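You operate a simulated robot arm through the tools that you are given. There is no shell and no other tool.

You are at the controls of a simulated robot arm. One attempt, no reset.

Task
Sand the orange-tab and the green-tab patch smooth, medium block first, then fine.
Fine: no scratches left on either; blocks back in their row; leave the other patches.
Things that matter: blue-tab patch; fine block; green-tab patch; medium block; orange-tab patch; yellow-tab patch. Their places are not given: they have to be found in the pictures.

It is judged by the outcome, as a careful person would: the job done as asked, and still so three seconds after it is handed in. It fails if anything else is knocked over, pushed out of place, dropped, spilled or broken.

Robot
A 6-joint arm with a two-finger parallel gripper, fixed in place. Base frame: the origin is at the foot of the arm, x ahead of it, y to its left, z up; the work surface is at about z = 800. Units: mm, degrees, N and s.
With the tool pointing down near the work surface it reaches from about 260 to 680 mm from the base axis. Its first joint turns from -66.0 to 66.0 degrees. Payload 2.9 kg.
Tool frame: the origin (TCP) lies between the finger pads and is the grasp point; the fingertips stand 30 mm ahead of it; z points along the fingers, y is the line along which they close. The gripper opens to 110 mm. The fingers are 20 mm wide and 10 mm thick; the gripper's body (48 by 112 mm) begins 55 mm behind the TCP.
Orientation is that of the tool frame in the base frame, as a unit quaternion [w, x, y, z]. With the fingers straight down and closing along the base's y, the tool's x points along the base's -x, its y along +y and its z along -z.

Tools
- The arm moves only by the tool move_arm. Its argument "commands" is one flat list of numbers, 7 for each row, row after row: the shift along the base's x, y, z in mm, then the turn, a rotation vector about the base's x, y, z in degrees, then the gripper command, from -1 (shut) to 1 (fully open), values between in proportion. In form: [dx, dy, dz, wx, wy, wz, fingers, dx, dy, dz, wx, wy, wz, fingers, ...]. A call has 1 to 20 rows; each row shifts and turns the commanded pose from where the row before left it. A row lasts 0.2 s, in which the tool goes at most 50 mm and 8.6 degrees; a call with a longer step from one row to the next is refused whole, and so is a gripper value outside its range. Where a pose cannot be reached the arm comes as near as it can. A force on the tool above 40 N (or 10 N above the force at the start of the call, whichever is more), or a blocked arm, ends the call early, and 0.2 s more pass. Each finger travels about 108 mm/s and halts on what it meets, pressing with about 40 N; the grip force reading is that of the motor and also rises with nothing between the fingers. The clock runs only during rows and for 0.2 s after the last one: add rows that do not move to give the fingers time. The reply holds the time, the measured pose of the TCP, the force on the tool along the base axes, the opening and the grip force, in the units named above and with some noise, with the torque about the TCP (base axes, N m) and any sound that the robot's microphone picked up.
- Cameras (640 x 400 px; columns grow to the right, rows downward): "scene" is fixed at [67.4, 427.5, 1380.2]; the picture's right is [-0.83, -0.56, 0.00], its down [-0.34, 0.51, -0.79] and it looks along [0.44, -0.66, -0.61] (base axes); focal length 307 px, centre (320, 200). "wrist" rides on the gripper at [72, 17, -103] in the tool frame; the picture's right is [-0.23, 0.97, 0.00], its down [-0.76, -0.18, -0.62] and it looks along [-0.61, -0.14, 0.78] (tool axes); focal length 222 px, centre (320, 200).
- grab_frame(camera): a new picture of that camera. No time passes.
- probe_pixels(camera, pixels): for up to 12 pixels [column, row] of the newest picture of that camera ("zoom" is the newest enlarged one), the place [x, y, z] in the base frame of the surface seen there, good to about 3 mm. No time passes.
- enlarge(camera, box): a new picture of the part [left, top, right, bottom] of that camera's present view, enlarged. No time passes.
- sign_off(): hands the job in; it is judged then, once.

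Leave the gripper open and the arm clear of the work at the hand-in unless told otherwise.

The tools are called as name(argument=value, ...) on one line, values as JSON. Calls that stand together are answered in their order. move_arm: Moves the arm, as the interface text tells. Its arguments: {"type":"object","properties":{"commands":{"type":"array","items":{"type":"number"}}},"required":["commands"]} The other tools are called the same way: grab_frame (camera) takes a picture; probe_pixels (camera, pixels) gives the place of the surface under pixels of a picture; enlarge (camera, box) takes an enlarged picture of a part of a camera's view; sign_off () hands the job in.

At the start:

```text
time: 0.0
tool_pos: [245.6, -269.4, 1148.6]
ee_rot: [0.0, 0.0, 1.0, 0.001]
ft_force: [-0.2, 0.0, -0.4]
moment: [0.02, -0.01, 0.0]
finger_gap: 109.7
finger_force: 0.0
```

scene: 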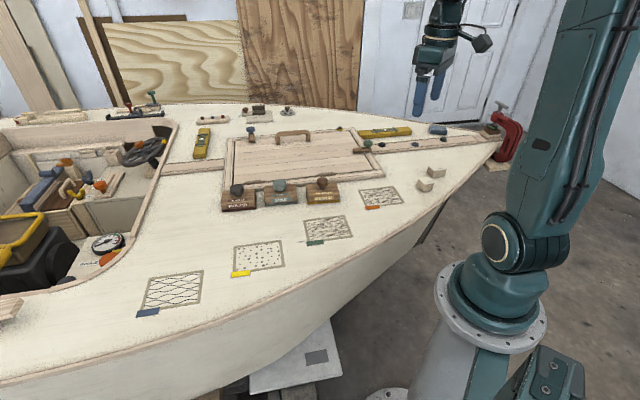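
wrist: 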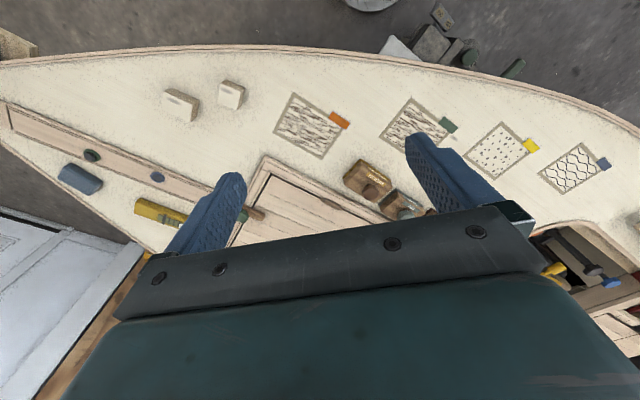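

I can see three blocks in a row near (240,195), (282,192) and (322,190), and four patches with blue, yellow, green and orange tabs. I'll enlarge the blocks and the patches to read the labels and see the scratches.

enlarge(camera="scene", box=[210, 165, 360, 225])

enlarge(camera="scene", box=[280, 160, 460, 260])

enlarge(camera="wrist", box=[260, 80, 460, 230])

```text
4.27 times, centred on (285, 195) of scene
```

zoom: 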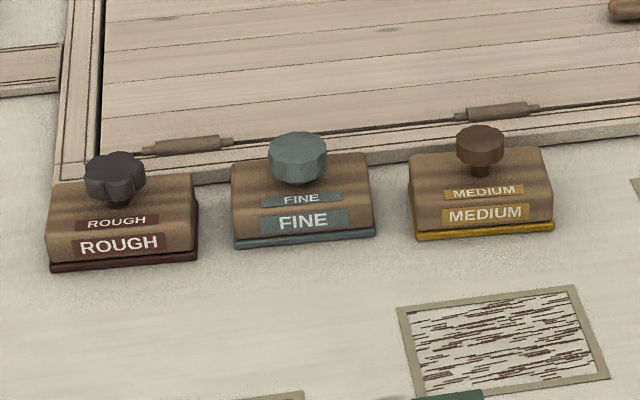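

```text
3.56 times, centred on (370, 210) of scene
```

zoom: 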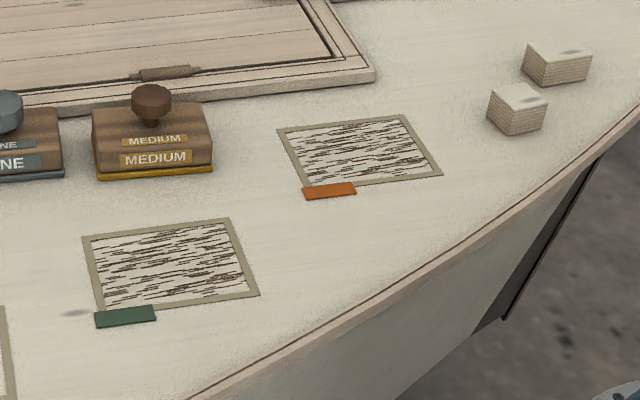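

```text
2.67 times, centred on (360, 155) of wrist
```

zoom: 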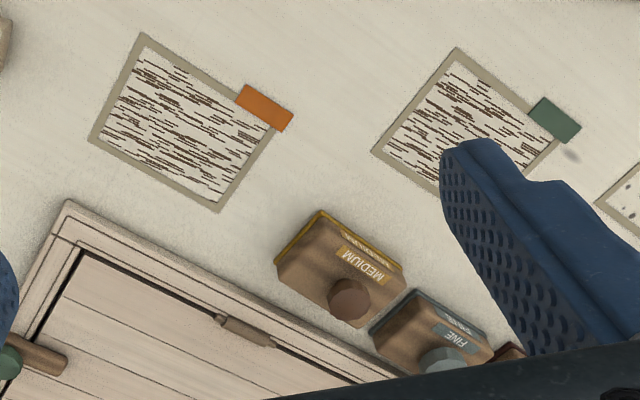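

The row reads ROUGH, FINE, MEDIUM from left to right in the scene view, and the orange and green patches show scratches. I'll probe zoom pixels (newest zoom is the wrist one) for the orange patch corners, the green patch corners and the block features.

probe_pixels(camera="zoom", pixels=[[143, 36], [91, 138], [218, 210], [272, 130], [457, 50], [374, 151], [349, 300], [322, 212], [277, 262], [403, 268], [445, 360], [410, 292]])

enlarge(camera="scene", box=[290, 165, 450, 265])

```text
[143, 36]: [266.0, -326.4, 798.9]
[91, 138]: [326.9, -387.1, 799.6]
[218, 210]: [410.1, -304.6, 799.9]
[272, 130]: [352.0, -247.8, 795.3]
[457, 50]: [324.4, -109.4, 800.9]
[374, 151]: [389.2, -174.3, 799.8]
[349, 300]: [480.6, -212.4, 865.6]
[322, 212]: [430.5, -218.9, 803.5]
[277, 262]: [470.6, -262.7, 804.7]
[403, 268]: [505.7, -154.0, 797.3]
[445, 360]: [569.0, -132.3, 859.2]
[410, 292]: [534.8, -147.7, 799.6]
```

```text
4.00 times, centred on (370, 215) of scene
```

zoom: 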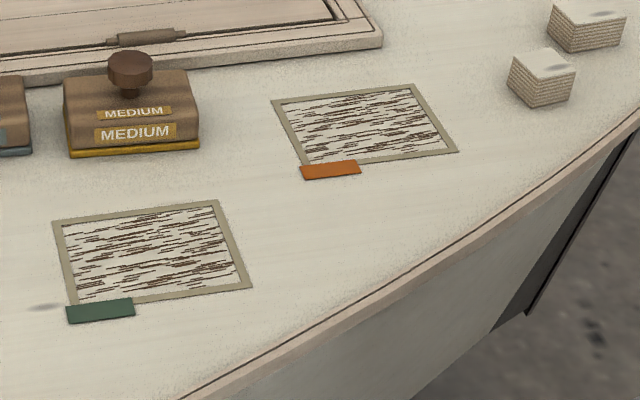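

Now I'll probe the patch corners in this scene zoom: orange at (272,101), (414,84), (458,152), (307,170), and green at (54,221), (217,201), (252,287), (71,303). I'll also probe the medium block's knob, top and lower edge.

probe_pixels(camera="zoom", pixels=[[274, 103], [413, 86], [455, 151], [302, 164], [56, 223], [217, 203], [250, 285], [71, 301], [130, 60], [72, 156], [199, 146], [184, 74]])

enlarge(camera="scene", box=[255, 165, 355, 215])

```text
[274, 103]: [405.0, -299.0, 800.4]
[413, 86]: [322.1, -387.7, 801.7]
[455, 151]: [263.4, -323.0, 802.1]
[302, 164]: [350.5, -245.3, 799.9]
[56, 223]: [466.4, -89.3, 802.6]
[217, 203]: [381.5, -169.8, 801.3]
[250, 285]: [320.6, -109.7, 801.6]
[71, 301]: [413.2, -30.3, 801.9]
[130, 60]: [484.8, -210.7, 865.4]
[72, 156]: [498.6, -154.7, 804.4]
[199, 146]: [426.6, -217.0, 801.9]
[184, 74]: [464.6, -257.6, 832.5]
```

```text
6.40 times, centred on (305, 190) of scene
```

zoom: 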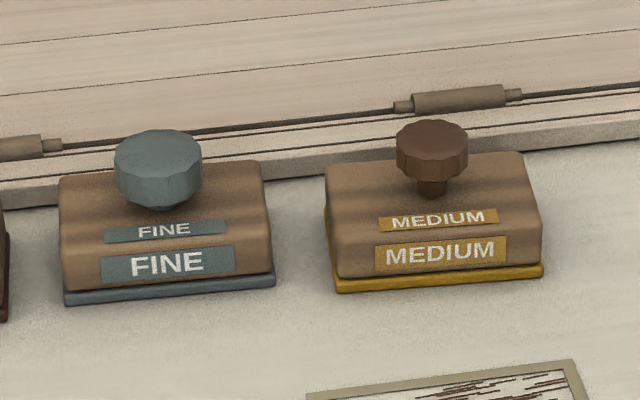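

Patch corners are clear: orange is centred near (335,-314) and green near (394,-100), both with the long side at about 45°. Next I'll probe block details in this zoom: medium knob top, knob rim, block top, base plate corners, and the same for fine.

probe_pixels(camera="zoom", pixels=[[432, 130], [432, 160], [432, 190], [345, 190], [515, 170], [340, 290], [541, 276], [158, 145], [158, 190], [68, 302], [273, 284], [500, 112]])

probe_pixels(camera="scene", pixels=[[258, 256], [173, 291], [224, 208], [255, 206], [238, 187], [435, 171], [424, 184], [282, 241], [285, 265], [233, 247], [236, 273], [372, 180]])

```text
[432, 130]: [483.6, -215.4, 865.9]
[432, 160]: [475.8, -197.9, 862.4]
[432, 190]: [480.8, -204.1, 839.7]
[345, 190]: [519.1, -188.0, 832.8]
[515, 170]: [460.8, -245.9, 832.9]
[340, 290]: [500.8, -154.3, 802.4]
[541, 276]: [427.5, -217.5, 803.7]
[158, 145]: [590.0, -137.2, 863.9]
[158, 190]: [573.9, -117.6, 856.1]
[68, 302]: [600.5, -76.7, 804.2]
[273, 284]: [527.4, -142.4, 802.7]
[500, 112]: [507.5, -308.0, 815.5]
```

```text
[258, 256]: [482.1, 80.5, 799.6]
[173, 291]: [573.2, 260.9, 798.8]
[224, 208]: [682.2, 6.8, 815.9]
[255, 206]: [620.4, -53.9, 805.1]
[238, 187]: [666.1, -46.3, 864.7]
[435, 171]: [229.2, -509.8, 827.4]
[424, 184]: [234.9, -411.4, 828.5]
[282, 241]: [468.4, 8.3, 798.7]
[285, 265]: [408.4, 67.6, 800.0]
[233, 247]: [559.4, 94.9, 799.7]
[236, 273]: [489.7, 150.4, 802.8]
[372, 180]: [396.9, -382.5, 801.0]
```

The medium block has its knob top at about (484,-212,866), its body top at 833, and its base edge running from (501,-154) to (427,-217), so about 41° and 97 long. The hatch frame stands about 15 mm proud behind it. I'll move above the medium block with a 41° yaw and look from the wrist.

move_arm(commands=[39.5, 10.2, -23.0, 0, 0, 6.83, 1, 39.5, 10.2, -23.0, 0, 0, 6.83, 1, 39.5, 10.2, -23.0, 0, 0, 6.83, 1, 39.5, 10.2, -23.0, 0, 0, 6.83, 1, 39.5, 10.2, -23.0, 0, 0, 6.83, 1, 39.5, 10.2, -23.0, 0, 0, 6.83, 1, 0, 0, 0, 0, 0, 0, 1])

grab_frame(camera="wrist")

grab_frame(camera="scene")

```text
time: 1.6
tool_pos: [482.5, -208.9, 1010.2]
ee_rot: [0.0, -0.35, 0.937, 0.001]
ft_force: [0.5, 0.7, 0.1]
moment: [0.01, 0.03, 0.02]
finger_gap: 109.9
finger_force: 0.0
```

```text
taken
```

wrist: 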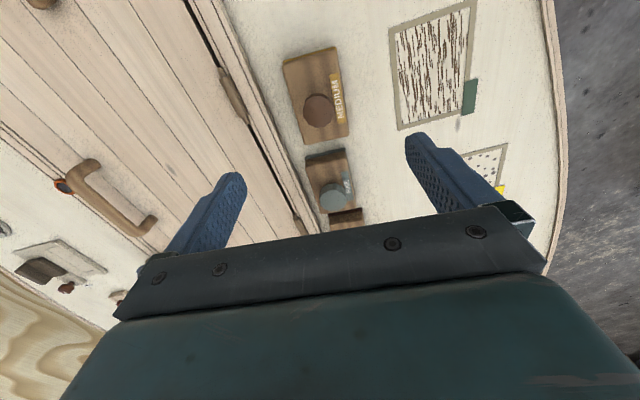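

```text
taken
```

scene: 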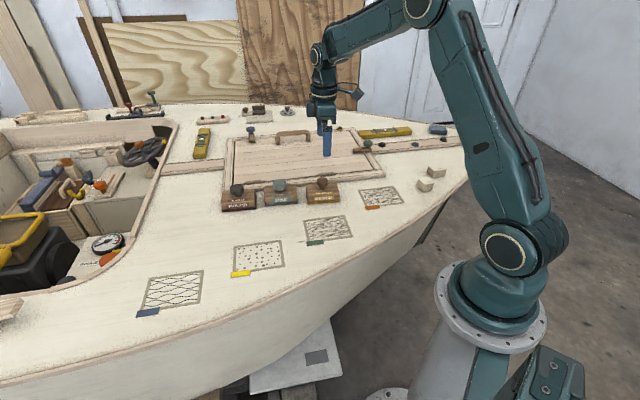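

The wrist view shows the medium block at about (317,95), with the hatch frame to its left around (265,100). I'll enlarge that area to measure the gaps.

enlarge(camera="wrist", box=[230, 30, 390, 130])

```text
4.00 times, centred on (310, 80) of wrist
```

zoom: 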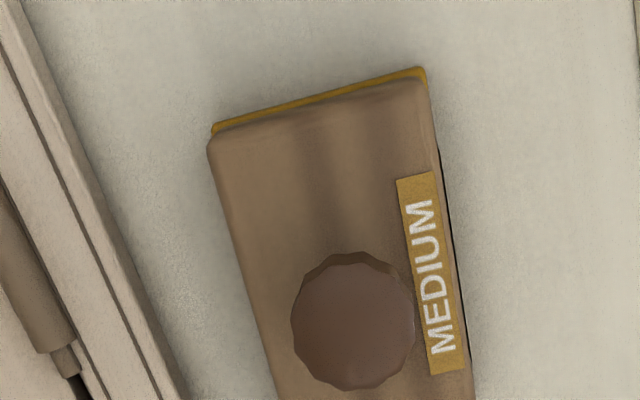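

I'll probe the base corners at (213,131) and (424,72), the top edges, the knob and the frame's outer edge.

probe_pixels(camera="zoom", pixels=[[215, 126], [422, 70], [212, 145], [428, 90], [268, 380], [468, 380], [355, 325], [295, 325], [412, 325], [120, 300], [160, 300], [130, 260]])

probe_pixels(camera="wrist", pixels=[[283, 62], [336, 48], [306, 140], [350, 136], [320, 110], [305, 160], [347, 150], [333, 195], [275, 130], [285, 150], [267, 100], [300, 190]])

```text
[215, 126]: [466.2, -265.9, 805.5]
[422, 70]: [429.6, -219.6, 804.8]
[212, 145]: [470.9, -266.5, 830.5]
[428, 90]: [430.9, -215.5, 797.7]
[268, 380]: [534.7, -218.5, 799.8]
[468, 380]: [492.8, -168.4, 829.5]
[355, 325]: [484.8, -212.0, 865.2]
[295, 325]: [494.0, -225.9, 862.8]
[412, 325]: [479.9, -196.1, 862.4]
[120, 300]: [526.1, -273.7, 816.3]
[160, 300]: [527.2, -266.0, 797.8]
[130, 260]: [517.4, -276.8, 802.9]
```

```text
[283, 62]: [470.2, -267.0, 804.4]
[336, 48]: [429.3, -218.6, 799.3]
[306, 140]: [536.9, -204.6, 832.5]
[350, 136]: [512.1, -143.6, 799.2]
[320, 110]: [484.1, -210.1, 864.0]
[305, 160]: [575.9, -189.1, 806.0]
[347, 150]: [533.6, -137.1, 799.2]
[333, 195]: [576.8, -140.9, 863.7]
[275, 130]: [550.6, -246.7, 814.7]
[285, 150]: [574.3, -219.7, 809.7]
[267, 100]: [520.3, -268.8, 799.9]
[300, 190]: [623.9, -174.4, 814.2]
```

The block centre is about (484.5,-210.5) with its long axis near 40.5°, and the base is about 97 × 61. The frame edge is about 68 mm from the centre, so there's room to grip across the 61 mm width. I'll go down to z≈890 with the gripper at about 90 mm and check the alignment.

move_arm(commands=[1, -0.8, -40, 0, 0, 0, 0.65, 1, -0.8, -40, 0, 0, 0, 0.65, 0, 0, -40, 0, 0, 0, 0.65, 0, 0, 0, 0, 0, 0, 0.65])

grab_frame(camera="wrist")

enlarge(camera="scene", box=[250, 120, 410, 220])

```text
time: 2.6
tool_pos: [482.2, -211.2, 890.6]
ee_rot: [0.0, -0.35, 0.937, 0.001]
ft_force: [-0.2, 1.1, -0.4]
moment: [-0.01, 0.01, -0.01]
finger_gap: 90.5
finger_force: 0.0
```

```text
taken
```

wrist: 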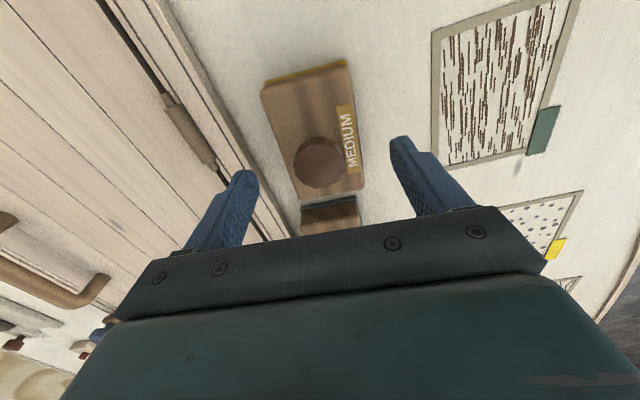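

```text
4.00 times, centred on (330, 170) of scene
```

zoom: 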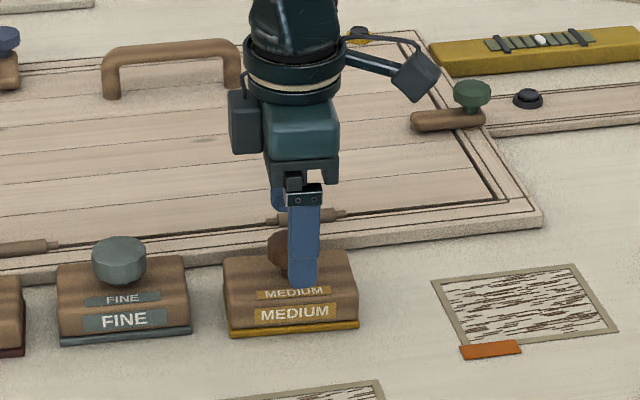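

The fingers straddle the block with room on both sides. I'll go down to TCP z≈843 (fingertips about 813) and close on the body.

move_arm(commands=[0, 0, -16, 0, 0, 0, 0.65, 0, 0, -16, 0, 0, 0, 0.65, 0, 0, -15.6, 0, 0, 0, 0.65, 0, 0, 0, 0, 0, 0, 0.65])

enlarge(camera="scene", box=[270, 140, 370, 220])

grab_frame(camera="wrist")

```text
time: 3.6
tool_pos: [484.5, -211.9, 843.7]
ee_rot: [0.001, -0.351, 0.937, 0.001]
ft_force: [0.1, 0.7, -0.3]
moment: [0.02, 0.02, 0.02]
finger_gap: 90.4
finger_force: 0.1
```

```text
5.00 times, centred on (320, 180) of scene
```

zoom: 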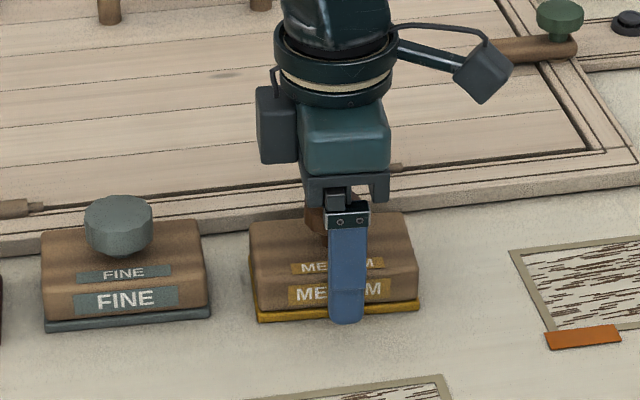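

```text
taken
```

wrist: 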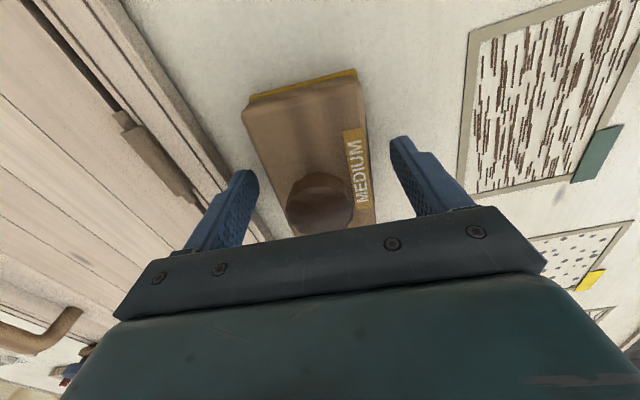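

The fingers are around the body with no contact. I'll close the gripper fully and wait for it to settle.

move_arm(commands=[0, 0, 0, 0, 0, 0, 0.2, 0, 0, 0, 0, 0, 0, -1, 0, 0, 0, 0, 0, 0, -1, 0, 0, 0, 0, 0, 0, -1, 0, 0, 0, 0, 0, 0, -1])

grab_frame(camera="wrist")

enlarge(camera="scene", box=[270, 140, 370, 220])

```text
time: 4.8
tool_pos: [483.3, -210.2, 843.3]
ee_rot: [0.001, -0.351, 0.936, 0.0]
ft_force: [0.8, -0.3, 0.0]
moment: [0.09, -0.02, -0.02]
finger_gap: 62.2
finger_force: 40.0
```

```text
taken
```

wrist: 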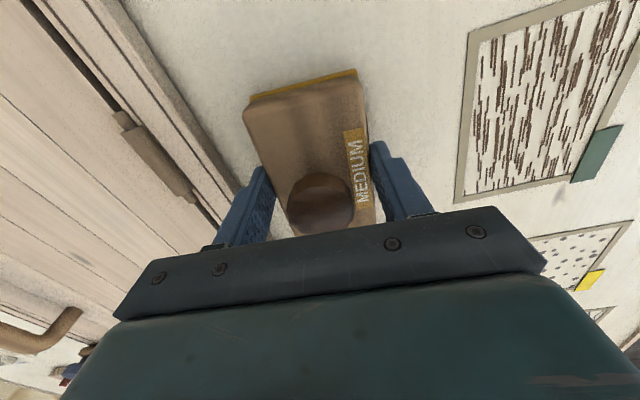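

```text
5.00 times, centred on (320, 180) of scene
```

zoom: 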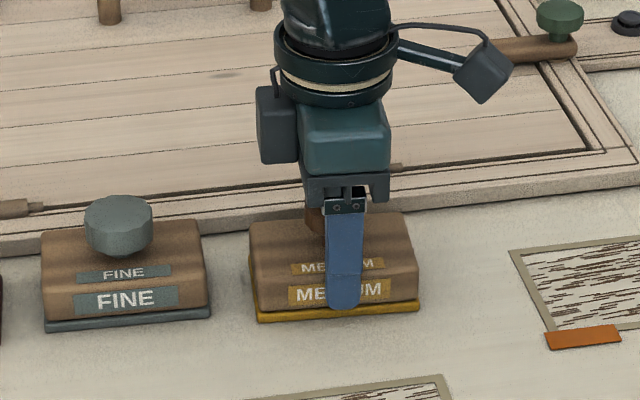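

The gripper holds 62.2 mm at 40 N and the block hasn't shifted. I'll remember the return pose as commanded (484.6,-209.8,843.0), yaw 41.0°. Next is a straight lift and a check that the block hangs level.

move_arm(commands=[0, 0, 5, 0, 0, 0, -1, 0, 0, 20, 0, 0, 0, -1, 0, 0, 30, 0, 0, 0, -1, 0, 0, 30, 0, 0, 0, -1, 0, 0, 0, 0, 0, 0, -1])

enlarge(camera="scene", box=[250, 110, 410, 210])

grab_frame(camera="wrist")

```text
time: 6.0
tool_pos: [483.9, -210.1, 927.9]
ee_rot: [0.0, -0.35, 0.937, -0.001]
ft_force: [0.0, -0.6, -1.1]
moment: [0.01, -0.02, 0.01]
finger_gap: 62.3
finger_force: 39.9
```

```text
4.00 times, centred on (330, 160) of scene
```

zoom: 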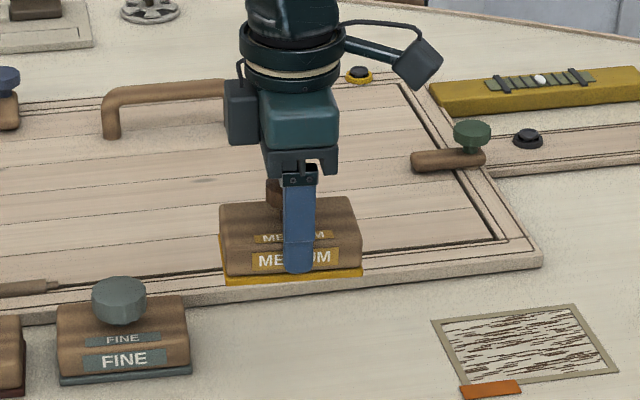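

```text
taken
```

wrist: 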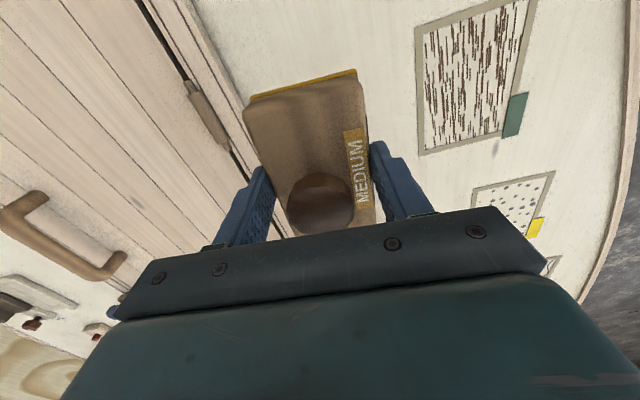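

The block is held level and lifted clear. I'll take a sharper look at the orange patch to refine its centre and angle.

enlarge(camera="scene", box=[350, 175, 414, 215])

```text
10.00 times, centred on (382, 195) of scene
```

zoom: 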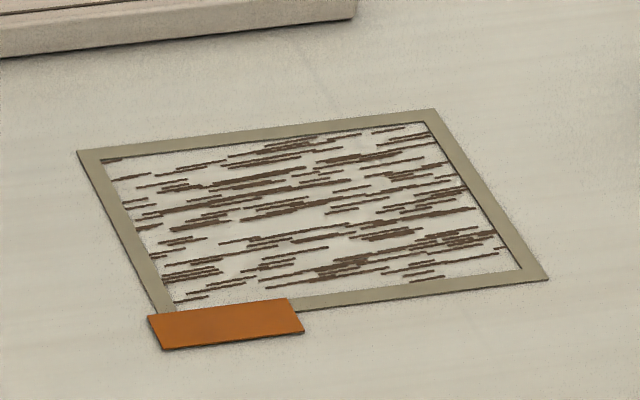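

I'll probe the outer corners (78,152), (433,110), (547,279), the lower edge, and the inner corners (104,158), (424,123), (521,269), (176,303), plus the tab.

probe_pixels(camera="zoom", pixels=[[80, 153], [432, 111], [545, 278], [104, 159], [424, 123], [521, 268], [178, 302], [325, 308], [225, 322], [165, 348], [302, 331], [255, 131]])

enlarge(camera="scene", box=[295, 208, 359, 248])

```text
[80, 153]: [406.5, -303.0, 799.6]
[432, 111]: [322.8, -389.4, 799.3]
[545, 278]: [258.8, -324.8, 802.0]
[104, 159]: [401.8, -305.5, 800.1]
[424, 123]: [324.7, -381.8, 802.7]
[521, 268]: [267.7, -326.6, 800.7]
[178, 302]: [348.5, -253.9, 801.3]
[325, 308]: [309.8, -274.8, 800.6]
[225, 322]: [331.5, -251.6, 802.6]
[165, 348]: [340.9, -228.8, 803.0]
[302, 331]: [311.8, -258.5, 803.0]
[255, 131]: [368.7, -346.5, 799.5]
```

```text
10.00 times, centred on (327, 228) of scene
```

zoom: 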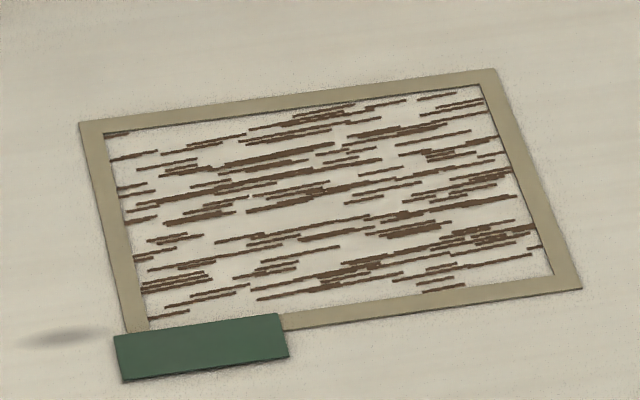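

Orange inner scratch area: about 108 × 76, centre about (334.5,-315.5), angle about 44°. I'll do the same for green in this zoom: inner corners (106,134), (478,85), (552,272), (150,330 by the tab), and the outer corners.

probe_pixels(camera="zoom", pixels=[[82, 124], [494, 71], [579, 288], [106, 134], [479, 86], [552, 271], [150, 319], [284, 325], [127, 318], [124, 378], [287, 353], [200, 345]])

```text
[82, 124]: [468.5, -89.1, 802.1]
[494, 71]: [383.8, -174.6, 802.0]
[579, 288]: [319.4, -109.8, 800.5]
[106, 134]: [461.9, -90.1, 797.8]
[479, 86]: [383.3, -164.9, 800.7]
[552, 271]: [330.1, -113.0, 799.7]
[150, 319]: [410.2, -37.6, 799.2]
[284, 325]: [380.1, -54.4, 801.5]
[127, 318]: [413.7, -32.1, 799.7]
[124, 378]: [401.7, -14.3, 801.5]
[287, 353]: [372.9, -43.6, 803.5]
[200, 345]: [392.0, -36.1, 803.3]
```

Green's centre is about (395.5,-101), angle about 44°. I'll carry the medium block over to above the orange centre at z≈888, adding 3.5° of yaw.

move_arm(commands=[-30.02, -21.14, -8, 0, 0, 0.7, -1, -30.02, -21.14, -8, 0, 0, 0.7, -1, -30.02, -21.14, -8, 0, 0, 0.7, -1, -30.02, -21.14, -8, 0, 0, 0.7, -1, -30.02, -21.14, -8, 0, 0, 0.7, -1, 0, 0, 0, 0, 0, 0, -1])

grab_frame(camera="wrist")

enlarge(camera="scene", box=[310, 120, 470, 220])

```text
time: 7.4
tool_pos: [334.8, -315.8, 888.0]
ee_rot: [0.0, -0.378, 0.926, 0.0]
ft_force: [0.1, 0.1, -1.8]
moment: [0.01, -0.01, 0.0]
finger_gap: 62.2
finger_force: 39.8
```

```text
taken
```

wrist: 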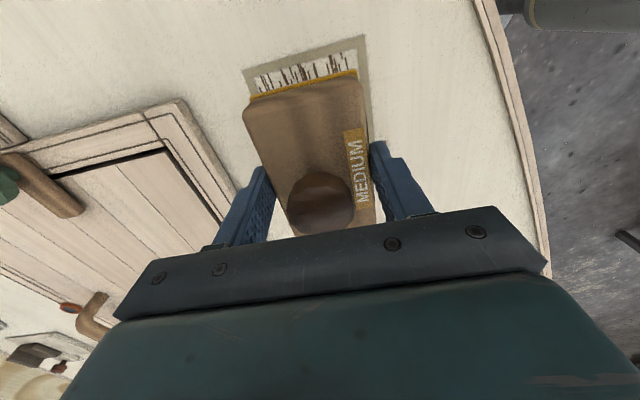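

```text
4.00 times, centred on (390, 170) of scene
```

zoom: 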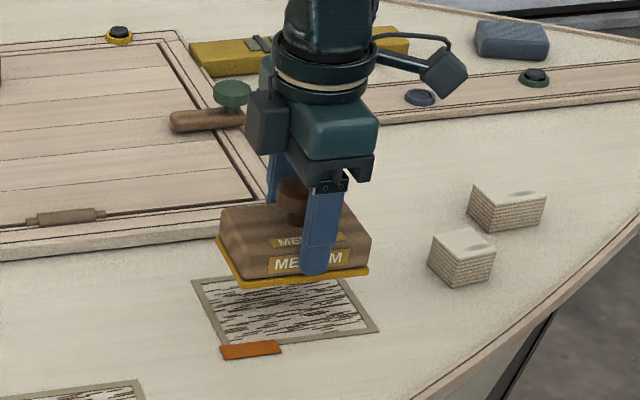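

The block is aligned with the orange patch. I'll lower it to just above the surface (TCP 846), then step down gently to find contact.

move_arm(commands=[0, 0, -15, 0, 0, 0, -1, 0, 0, -15, 0, 0, 0, -1, 0, 0, -10, 0, 0, 0, -1, 0, 0, -2, 0, 0, 0, -1, 0, 0, -1.5, 0, 0, 0, -1, 0, 0, -1.5, 0, 0, 0, -1, 0, 0, 0, 0, 0, 0, -1])

```text
time: 9.0
tool_pos: [335.3, -314.8, 842.6]
ee_rot: [0.0, -0.379, 0.926, 0.0]
ft_force: [-1.0, 1.9, 7.5]
moment: [0.26, 0.22, 0.01]
finger_gap: 62.1
finger_force: 40.2
```

Contact shows about 9 N, with the load on the label-side edge. I'll press 0.5 mm more and make a short trial stroke of ±10 mm along the patch's long axis, watching the force and sound.

move_arm(commands=[0, 0, -0.5, 0, 0, 0, -1, 0, 0, 0, 0, 0, 0, -1, 7.2, 6.95, 0, 0, 0, 0, -1, -7.2, -6.95, 0, 0, 0, 0, -1, -7.2, -6.95, 0, 0, 0, 0, -1, 7.2, 6.95, 0, 0, 0, 0, -1, 0, 0, 0, 0, 0, 0, -1])

grab_frame(camera="wrist")

enlarge(camera="scene", box=[334, 165, 430, 225])

```text
time: 10.6
tool_pos: [334.4, -317.1, 842.8]
ee_rot: [0.0, -0.377, 0.926, -0.001]
ft_force: [-4.4, -5.4, 16.7]
moment: [-0.07, -0.39, -0.11]
finger_gap: 62.1
finger_force: 40.4
```

```text
taken
```

wrist: 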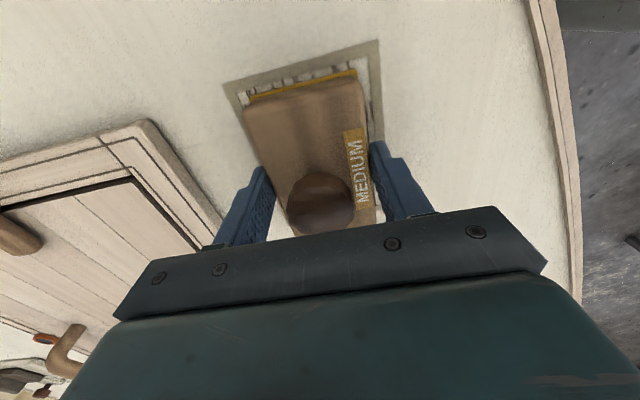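

```text
6.67 times, centred on (382, 195) of scene
```

zoom: 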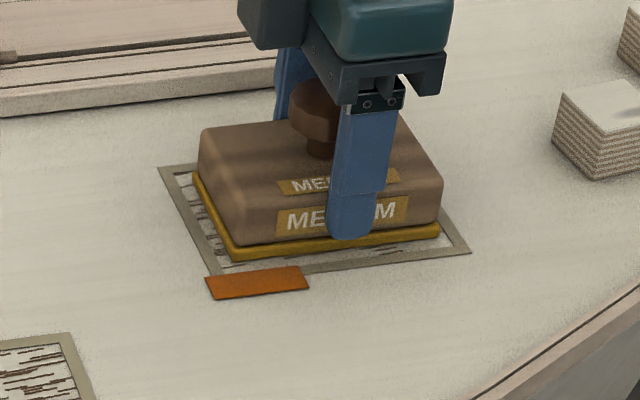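

The press is about 17–18 N with the block flat and within the patch border. Now I'll sand: strokes of ±12 mm along the length at lateral offsets 0, +12 and −12 mm, which keeps the pad inside the patch outline.

move_arm(commands=[8.63, 8.34, 0, 0, 0, 0, -1, -17.26, -16.68, 0, 0, 0, 0, -1, 17.26, 16.68, 0, 0, 0, 0, -1, -17.26, -16.68, 0, 0, 0, 0, -1, 17.26, 16.68, 0, 0, 0, 0, -1, -8.34, 8.63, 0, 0, 0, 0, -1, -17.26, -16.68, 0, 0, 0, 0, -1, 17.26, 16.68, 0, 0, 0, 0, -1, -17.26, -16.68, 0, 0, 0, 0, -1, 17.26, 16.68, 0, 0, 0, 0, -1, 16.68, -17.26, 0, 0, 0, 0, -1, -17.26, -16.68, 0, 0, 0, 0, -1, 17.26, 16.68, 0, 0, 0, 0, -1, -17.26, -16.68, 0, 0, 0, 0, -1, 17.26, 16.68, 0, 0, 0, 0, -1, -8.34, 8.63, 0, 0, 0, 0, -1, -8.63, -8.34, 0, 0, 0, 0, -1, 0, 0, 0, 0, 0, 0, -1])

grab_frame(camera="wrist")

enlarge(camera="scene", box=[334, 165, 430, 225])

```text
time: 14.4
tool_pos: [335.3, -315.4, 842.0]
ee_rot: [-0.001, -0.379, 0.926, 0.001]
ft_force: [1.0, 2.6, 5.1]
moment: [-0.07, 0.12, 0.0]
finger_gap: 62.3
finger_force: 39.6
```

```text
taken
```

wrist: 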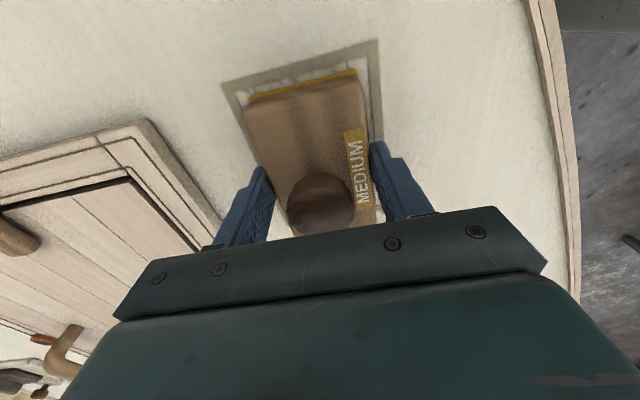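

```text
6.67 times, centred on (382, 195) of scene
```

zoom: 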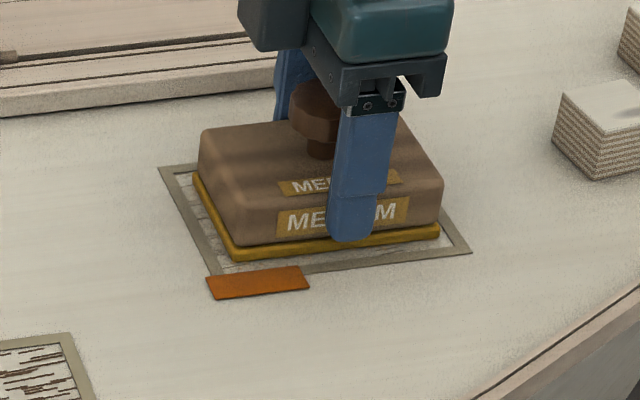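

The dark scratches now look replaced by lighter marks. The force fell to about 5 N as the block settled flat. I'll lift to inspect the whole patch.

move_arm(commands=[0, 0, 10, 0, 0, 0, -1, 0, 0, 30, 0, 0, 0, -1, 0, 0, 40, 0, 0, 0, -1, 0, 0, 0, 0, 0, 0, -1])

enlarge(camera="scene", box=[350, 175, 414, 215])

enlarge(camera="scene", box=[310, 120, 470, 220])

```text
time: 15.4
tool_pos: [334.1, -315.0, 922.8]
ee_rot: [0.001, -0.378, 0.926, 0.0]
ft_force: [0.1, 0.0, -2.9]
moment: [0.0, -0.01, 0.0]
finger_gap: 62.3
finger_force: 39.8
```

```text
10.00 times, centred on (382, 195) of scene
```

zoom: 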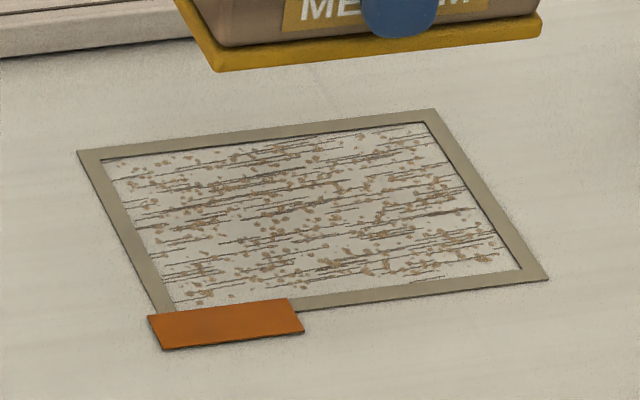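

```text
4.00 times, centred on (390, 170) of scene
```

zoom: 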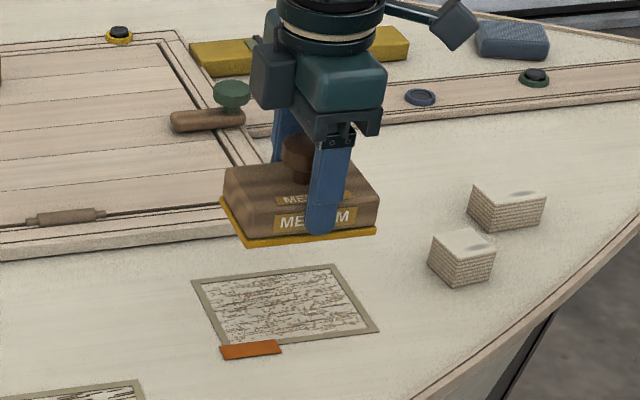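

After the first round, the heavy scratches have become thin lines with tan specks, evenly over the whole patch. I'll do a second medium round to see whether it reduces further, pressing slightly lower (TCP 841.9).

move_arm(commands=[0, 0, -40, 0, 0, 0, -1, 0, 0, -30, 0, 0, 0, -1, 0, 0, -7, 0, 0, 0, -1, 0, 0, -2.5, 0, 0, 0, -1, 0, 0, -1.1, 0, 0, 0, -1, 0, 0, 0, 0, 0, 0, -1])

```text
time: 16.8
tool_pos: [334.6, -315.1, 842.1]
ee_rot: [0.0, -0.379, 0.926, 0.0]
ft_force: [-2.4, 1.8, 6.6]
moment: [0.26, 0.28, 0.0]
finger_gap: 62.1
finger_force: 40.2
```

Force is about 8–9 N. I'll press 0.5 mm more and repeat the stroke pattern.

move_arm(commands=[0, 0, -0.5, 0, 0, 0, -1, 8.63, 8.34, 0, 0, 0, 0, -1, -17.26, -16.68, 0, 0, 0, 0, -1, 17.26, 16.68, 0, 0, 0, 0, -1, -17.26, -16.68, 0, 0, 0, 0, -1, 17.26, 16.68, 0, 0, 0, 0, -1, -8.34, 8.63, 0, 0, 0, 0, -1, -17.26, -16.68, 0, 0, 0, 0, -1, 17.26, 16.68, 0, 0, 0, 0, -1, -17.26, -16.68, 0, 0, 0, 0, -1, 17.26, 16.68, 0, 0, 0, 0, -1, 16.68, -17.26, 0, 0, 0, 0, -1, -17.26, -16.68, 0, 0, 0, 0, -1, 17.26, 16.68, 0, 0, 0, 0, -1, -17.26, -16.68, 0, 0, 0, 0, -1, 17.26, 16.68, 0, 0, 0, 0, -1, -8.34, 8.63, 0, 0, 0, 0, -1, -8.63, -8.34, 0, 0, 0, 0, -1, 0, 0, 0, 0, 0, 0, -1])

move_arm(commands=[0, 0, 10, 0, 0, 0, -1, 0, 0, 30, 0, 0, 0, -1, 0, 0, 40, 0, 0, 0, -1, 0, 0, 0, 0, 0, 0, -1])

enlarge(camera="scene", box=[350, 175, 414, 215])

```text
time: 20.8
tool_pos: [335.0, -315.4, 841.0]
ee_rot: [0.0, -0.378, 0.926, 0.0]
ft_force: [0.8, 0.6, 0.8]
moment: [0.04, -0.2, 0.05]
finger_gap: 62.2
finger_force: 40.3
```

```text
time: 21.8
tool_pos: [335.4, -315.9, 921.4]
ee_rot: [0.001, -0.379, 0.925, 0.001]
ft_force: [1.0, 0.1, -1.1]
moment: [0.01, 0.01, 0.0]
finger_gap: 62.3
finger_force: 40.2
```

```text
10.00 times, centred on (382, 195) of scene
```

zoom: 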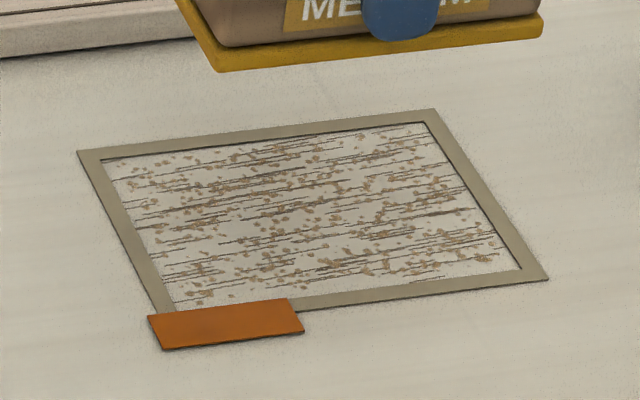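

The second round changed nothing, so the medium stage is saturated on orange: uniform thin lines with specks are left for the fine block. Now I'll carry the medium block to above the green patch centre (395.5,-101).

move_arm(commands=[12.2, 42.9, 0, 0, 0, 0, -1, 12.2, 42.9, 0, 0, 0, 0, -1, 12.2, 42.9, 0, 0, 0, 0, -1, 12.2, 42.9, 0, 0, 0, 0, -1, 12.2, 42.9, 0, 0, 0, 0, -1, 0, 0, -30, 0, 0, 0, -1, 0, 0, 0, 0, 0, 0, -1])

grab_frame(camera="wrist")

enlarge(camera="scene", box=[250, 160, 410, 260])

```text
time: 23.4
tool_pos: [395.4, -101.3, 892.1]
ee_rot: [0.0, -0.379, 0.925, 0.0]
ft_force: [-0.6, 0.5, -2.4]
moment: [-0.02, 0.01, 0.0]
finger_gap: 62.4
finger_force: 39.7
```

```text
taken
```

wrist: 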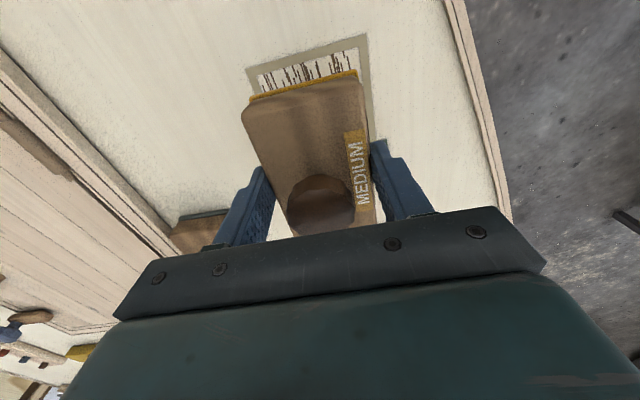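

```text
4.00 times, centred on (330, 210) of scene
```

zoom: 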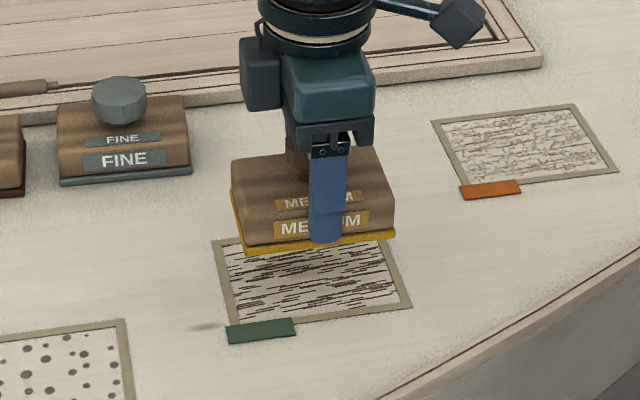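

It's well aligned over green, with clearance to the yellow patch. I'll lower in steps to contact.

move_arm(commands=[0, 0, -30, 0, 0, 0, -1, 0, 0, -14, 0, 0, 0, -1, 0, 0, -3, 0, 0, 0, -1, 0, 0, -1.5, 0, 0, 0, -1, 0, 0, -1.0, 0, 0, 0, -1, 0, 0, 0, 0, 0, 0, -1])

```text
time: 24.8
tool_pos: [395.3, -101.4, 841.6]
ee_rot: [0.0, -0.379, 0.926, 0.0]
ft_force: [0.1, 0.0, -1.1]
moment: [-0.01, -0.01, 0.0]
finger_gap: 62.3
finger_force: 39.9
```

No contact yet at commanded 841.9. I'll step down by 0.5 mm.

move_arm(commands=[0, 0, -0.5, 0, 0, 0, -1, 0, 0, -0.5, 0, 0, 0, -1, 0, 0, 0, 0, 0, 0, -1])

```text
time: 25.6
tool_pos: [395.9, -102.1, 840.3]
ee_rot: [0.0, -0.379, 0.926, 0.001]
ft_force: [-2.9, -0.3, 9.3]
moment: [0.16, -0.07, 0.08]
finger_gap: 62.4
finger_force: 39.7
```

Contact is about 10–11 N. I'll press slightly more and run the same stroke pattern on green, feeding 0.2 mm down at each lateral shift to keep pressure on.

move_arm(commands=[0, 0, -0.4, 0, 0, 0, -1, 8.63, 8.34, 0, 0, 0, 0, -1, -17.26, -16.68, 0, 0, 0, 0, -1, 17.26, 16.68, 0, 0, 0, 0, -1, -17.26, -16.68, 0, 0, 0, 0, -1, 17.26, 16.68, 0, 0, 0, 0, -1, -8.34, 8.63, -0.2, 0, 0, 0, -1, -17.26, -16.68, 0, 0, 0, 0, -1, 17.26, 16.68, 0, 0, 0, 0, -1, -17.26, -16.68, 0, 0, 0, 0, -1, 17.26, 16.68, 0, 0, 0, 0, -1, 16.68, -17.26, -0.2, 0, 0, 0, -1, -17.26, -16.68, 0, 0, 0, 0, -1, 17.26, 16.68, 0, 0, 0, 0, -1, -17.26, -16.68, 0, 0, 0, 0, -1, 17.26, 16.68, 0, 0, 0, 0, -1, -8.34, 8.63, 0, 0, 0, 0, -1, -8.63, -8.34, 0, 0, 0, 0, -1, 0, 0, 0, 0, 0, 0, -1])

move_arm(commands=[0, 0, 10, 0, 0, 0, -1, 0, 0, 30, 0, 0, 0, -1, 0, 0, 40, 0, 0, 0, -1, 0, 0, 0, 0, 0, 0, -1])

enlarge(camera="scene", box=[295, 208, 359, 248])

enlarge(camera="scene", box=[250, 120, 410, 220])

```text
time: 29.6
tool_pos: [395.8, -99.9, 840.2]
ee_rot: [-0.001, -0.379, 0.925, 0.001]
ft_force: [1.3, 3.1, 4.9]
moment: [-0.36, 0.08, 0.04]
finger_gap: 62.2
finger_force: 40.0
```

```text
time: 30.6
tool_pos: [395.4, -101.4, 919.7]
ee_rot: [0.0, -0.378, 0.926, 0.001]
ft_force: [-0.2, 0.0, -2.5]
moment: [-0.03, 0.01, 0.01]
finger_gap: 62.1
finger_force: 40.1
```

```text
10.00 times, centred on (327, 228) of scene
```

zoom: 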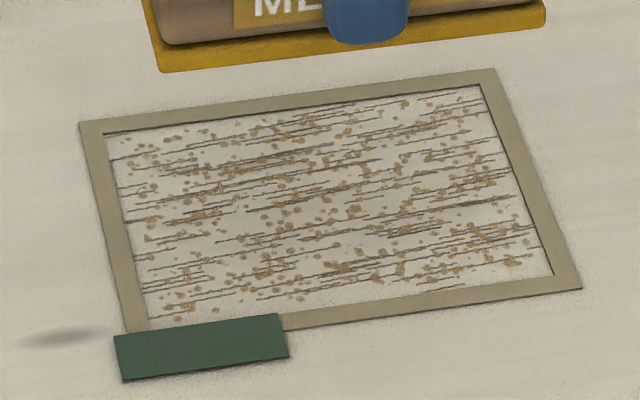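

```text
4.00 times, centred on (330, 170) of scene
```

zoom: 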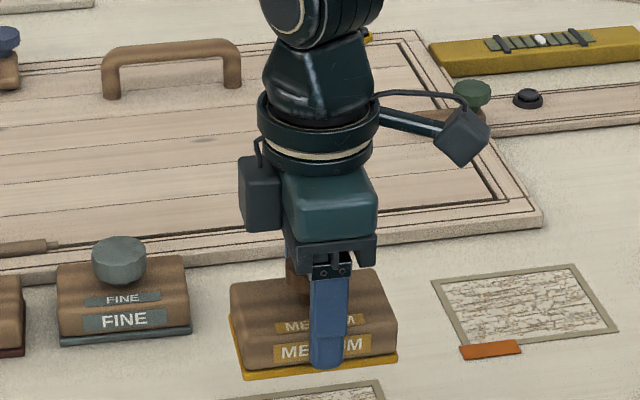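

Green is at the same uniform medium stage. Now I'll return the medium block to its spot, above (484.6,-209.8) with yaw back to 41°.

move_arm(commands=[22.28, -27.2, 0, 0, 0, -0.875, -1, 22.28, -27.2, 0, 0, 0, -0.875, -1, 22.27, -27.2, 0, 0, 0, -0.875, -1, 22.27, -27.2, 0, 0, 0, -0.875, -1, 0, 0, -30, 0, 0, 0, -1, 0, 0, 0, 0, 0, 0, -1])

grab_frame(camera="wrist")

enlarge(camera="scene", box=[210, 120, 370, 220])

```text
time: 32.0
tool_pos: [484.6, -209.1, 891.0]
ee_rot: [0.0, -0.349, 0.937, 0.001]
ft_force: [-0.6, 0.3, -2.7]
moment: [0.02, -0.01, 0.02]
finger_gap: 62.3
finger_force: 39.6
```

```text
taken
```

wrist: 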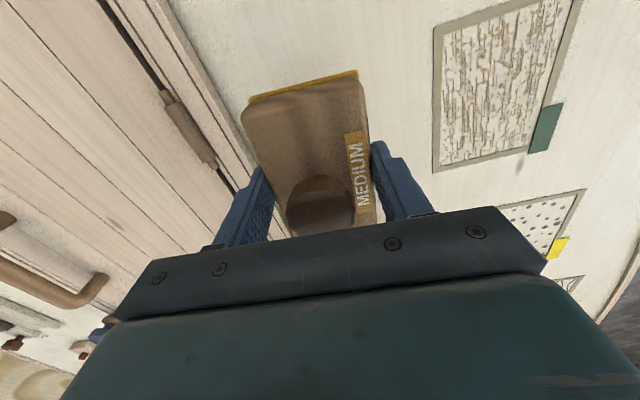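

```text
4.00 times, centred on (290, 170) of scene
```

zoom: 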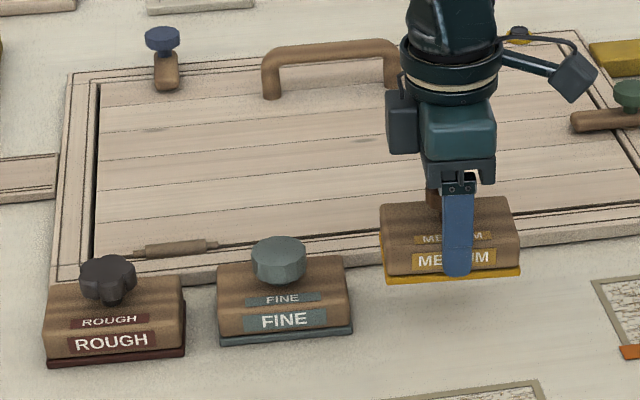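

It's above its old place. I'll lower slowly to first contact.

move_arm(commands=[0, 0, -30, 0, 0, 0, -1, 0, 0, -14, 0, 0, 0, -1, 0, 0, -3, 0, 0, 0, -1, 0, 0, -1.0, 0, 0, 0, -1, 0, 0, -0.7, 0, 0, 0, -1, 0, 0, 0, 0, 0, 0, -1])

```text
time: 33.4
tool_pos: [484.3, -210.7, 841.9]
ee_rot: [-0.001, -0.35, 0.937, 0.0]
ft_force: [0.1, 0.3, -1.8]
moment: [-0.01, 0.02, 0.03]
finger_gap: 62.5
finger_force: 39.9
```

No contact yet at 841.4. I'll take a few finer steps.

move_arm(commands=[0, 0, -0.5, 0, 0, 0, -1, 0, 0, 0, 0, 0, 0, -1])

move_arm(commands=[0, 0, -0.5, 0, 0, 0, -1, 0, 0, 0, 0, 0, 0, -1])

```text
time: 34.0
tool_pos: [485.0, -209.5, 841.1]
ee_rot: [0.0, -0.35, 0.937, 0.0]
ft_force: [0.8, 0.0, -1.9]
moment: [-0.02, 0.01, 0.0]
finger_gap: 62.3
finger_force: 39.8
```

```text
time: 34.6
tool_pos: [484.9, -210.9, 840.8]
ee_rot: [0.0, -0.35, 0.937, 0.001]
ft_force: [-0.9, 0.3, -1.6]
moment: [0.0, 0.03, 0.01]
finger_gap: 62.3
finger_force: 40.0
```

Still only the block's weight at 840.4. I'll continue gently.

move_arm(commands=[0, 0, -0.4, 0, 0, 0, -1, 0, 0, 0, 0, 0, 0, -1])

move_arm(commands=[0, 0, -0.3, 0, 0, 0, -1, 0, 0, 0, 0, 0, 0, -1])

```text
time: 35.2
tool_pos: [484.1, -209.5, 840.7]
ee_rot: [0.0, -0.35, 0.937, 0.0]
ft_force: [0.3, 0.0, -2.0]
moment: [-0.02, 0.04, 0.0]
finger_gap: 62.4
finger_force: 40.2
```

```text
time: 35.8
tool_pos: [484.3, -210.7, 840.0]
ee_rot: [0.0, -0.35, 0.937, 0.0]
ft_force: [-0.5, 1.0, 3.4]
moment: [-0.2, 0.26, -0.1]
finger_gap: 62.3
finger_force: 40.0
```

Contact is made at commanded 839.7 with about 5 N. I'll open the fingers to about 85 mm in two steps and check before rising.

move_arm(commands=[0, 0, 0, 0, 0, 0, 0.25, 0, 0, 0, 0, 0, 0, 0.55, 0, 0, 0, 0, 0, 0, 0.55])

grab_frame(camera="wrist")

enlarge(camera="scene", box=[210, 120, 370, 220])

```text
time: 36.6
tool_pos: [485.2, -209.7, 840.1]
ee_rot: [0.0, -0.35, 0.937, 0.0]
ft_force: [0.1, -0.3, 0.6]
moment: [-0.02, -0.01, 0.02]
finger_gap: 85.2
finger_force: 0.0
```

```text
taken
```

wrist: 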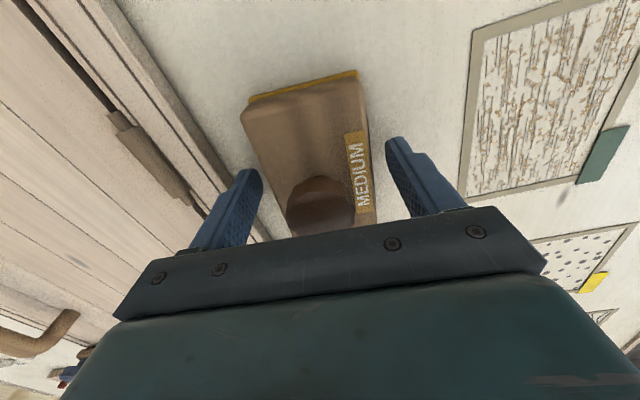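

```text
4.00 times, centred on (290, 170) of scene
```

zoom: 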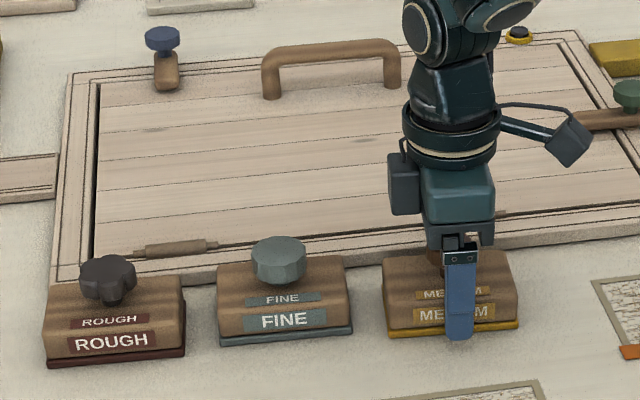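

The medium block stands free in its spot. I'll raise straight up about 170 mm and check the row from above.

move_arm(commands=[0, 0, 15, 0, 0, 0, 0.55, 0, 0, 40, 0, 0, 0, 0.65, 0, 0, 45, 0, 0, 0, 0.65, 0, 0, 45, 0, 0, 0, 0.65, 0, 0, 25, 0, 0, 0, 0.65, 0, 0, 0, 0, 0, 0, 0.65])

enlarge(camera="scene", box=[210, 165, 360, 225])

grab_frame(camera="wrist")

```text
time: 38.0
tool_pos: [485.6, -211.6, 1009.9]
ee_rot: [0.0, -0.351, 0.937, -0.001]
ft_force: [0.6, 0.3, 0.5]
moment: [-0.01, -0.01, 0.02]
finger_gap: 90.8
finger_force: 0.0
```

```text
4.27 times, centred on (285, 195) of scene
```

zoom: 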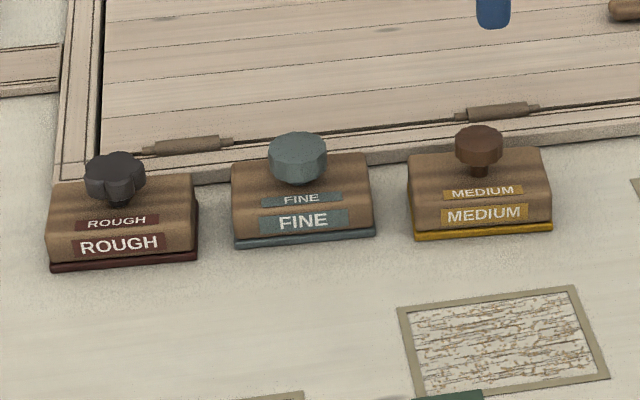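

```text
taken
```

wrist: 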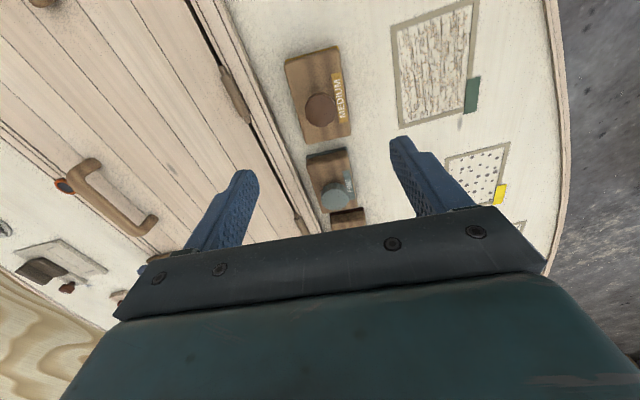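

The medium block is back to within about a pixel of where it started. I'll move above the fine block at roughly (584,-132) and measure it.

move_arm(commands=[33.1, 25.9, 0, 0, 0, 0, 0.65, 33.1, 25.9, 0, 0, 0, 0, 0.65, 33.1, 25.9, 0, 0, 0, 0, 0.65, 0, 0, 0, 0, 0, 0, 0.65])

enlarge(camera="wrist", box=[230, 30, 390, 130])

enlarge(camera="scene", box=[255, 170, 319, 210])

```text
time: 39.0
tool_pos: [583.4, -132.9, 1009.9]
ee_rot: [0.001, -0.35, 0.937, 0.0]
ft_force: [-1.1, 0.0, 0.3]
moment: [0.01, -0.01, 0.02]
finger_gap: 91.1
finger_force: 0.1
```

```text
4.00 times, centred on (310, 80) of wrist
```

zoom: 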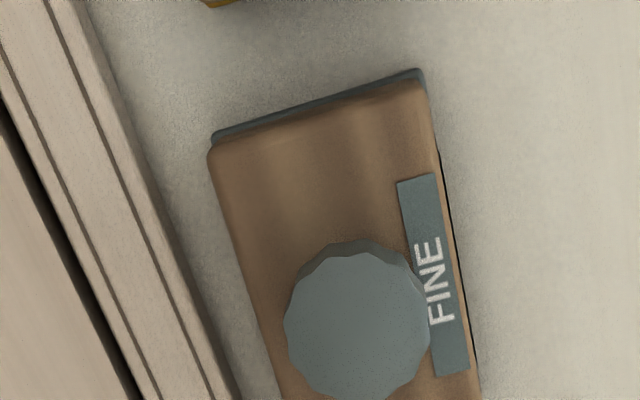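

```text
10.00 times, centred on (287, 190) of scene
```

zoom: 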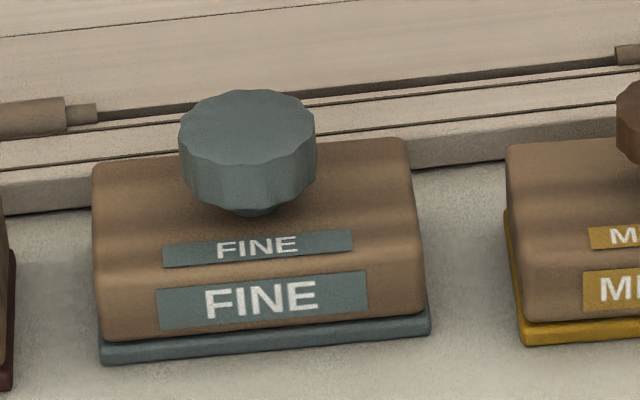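

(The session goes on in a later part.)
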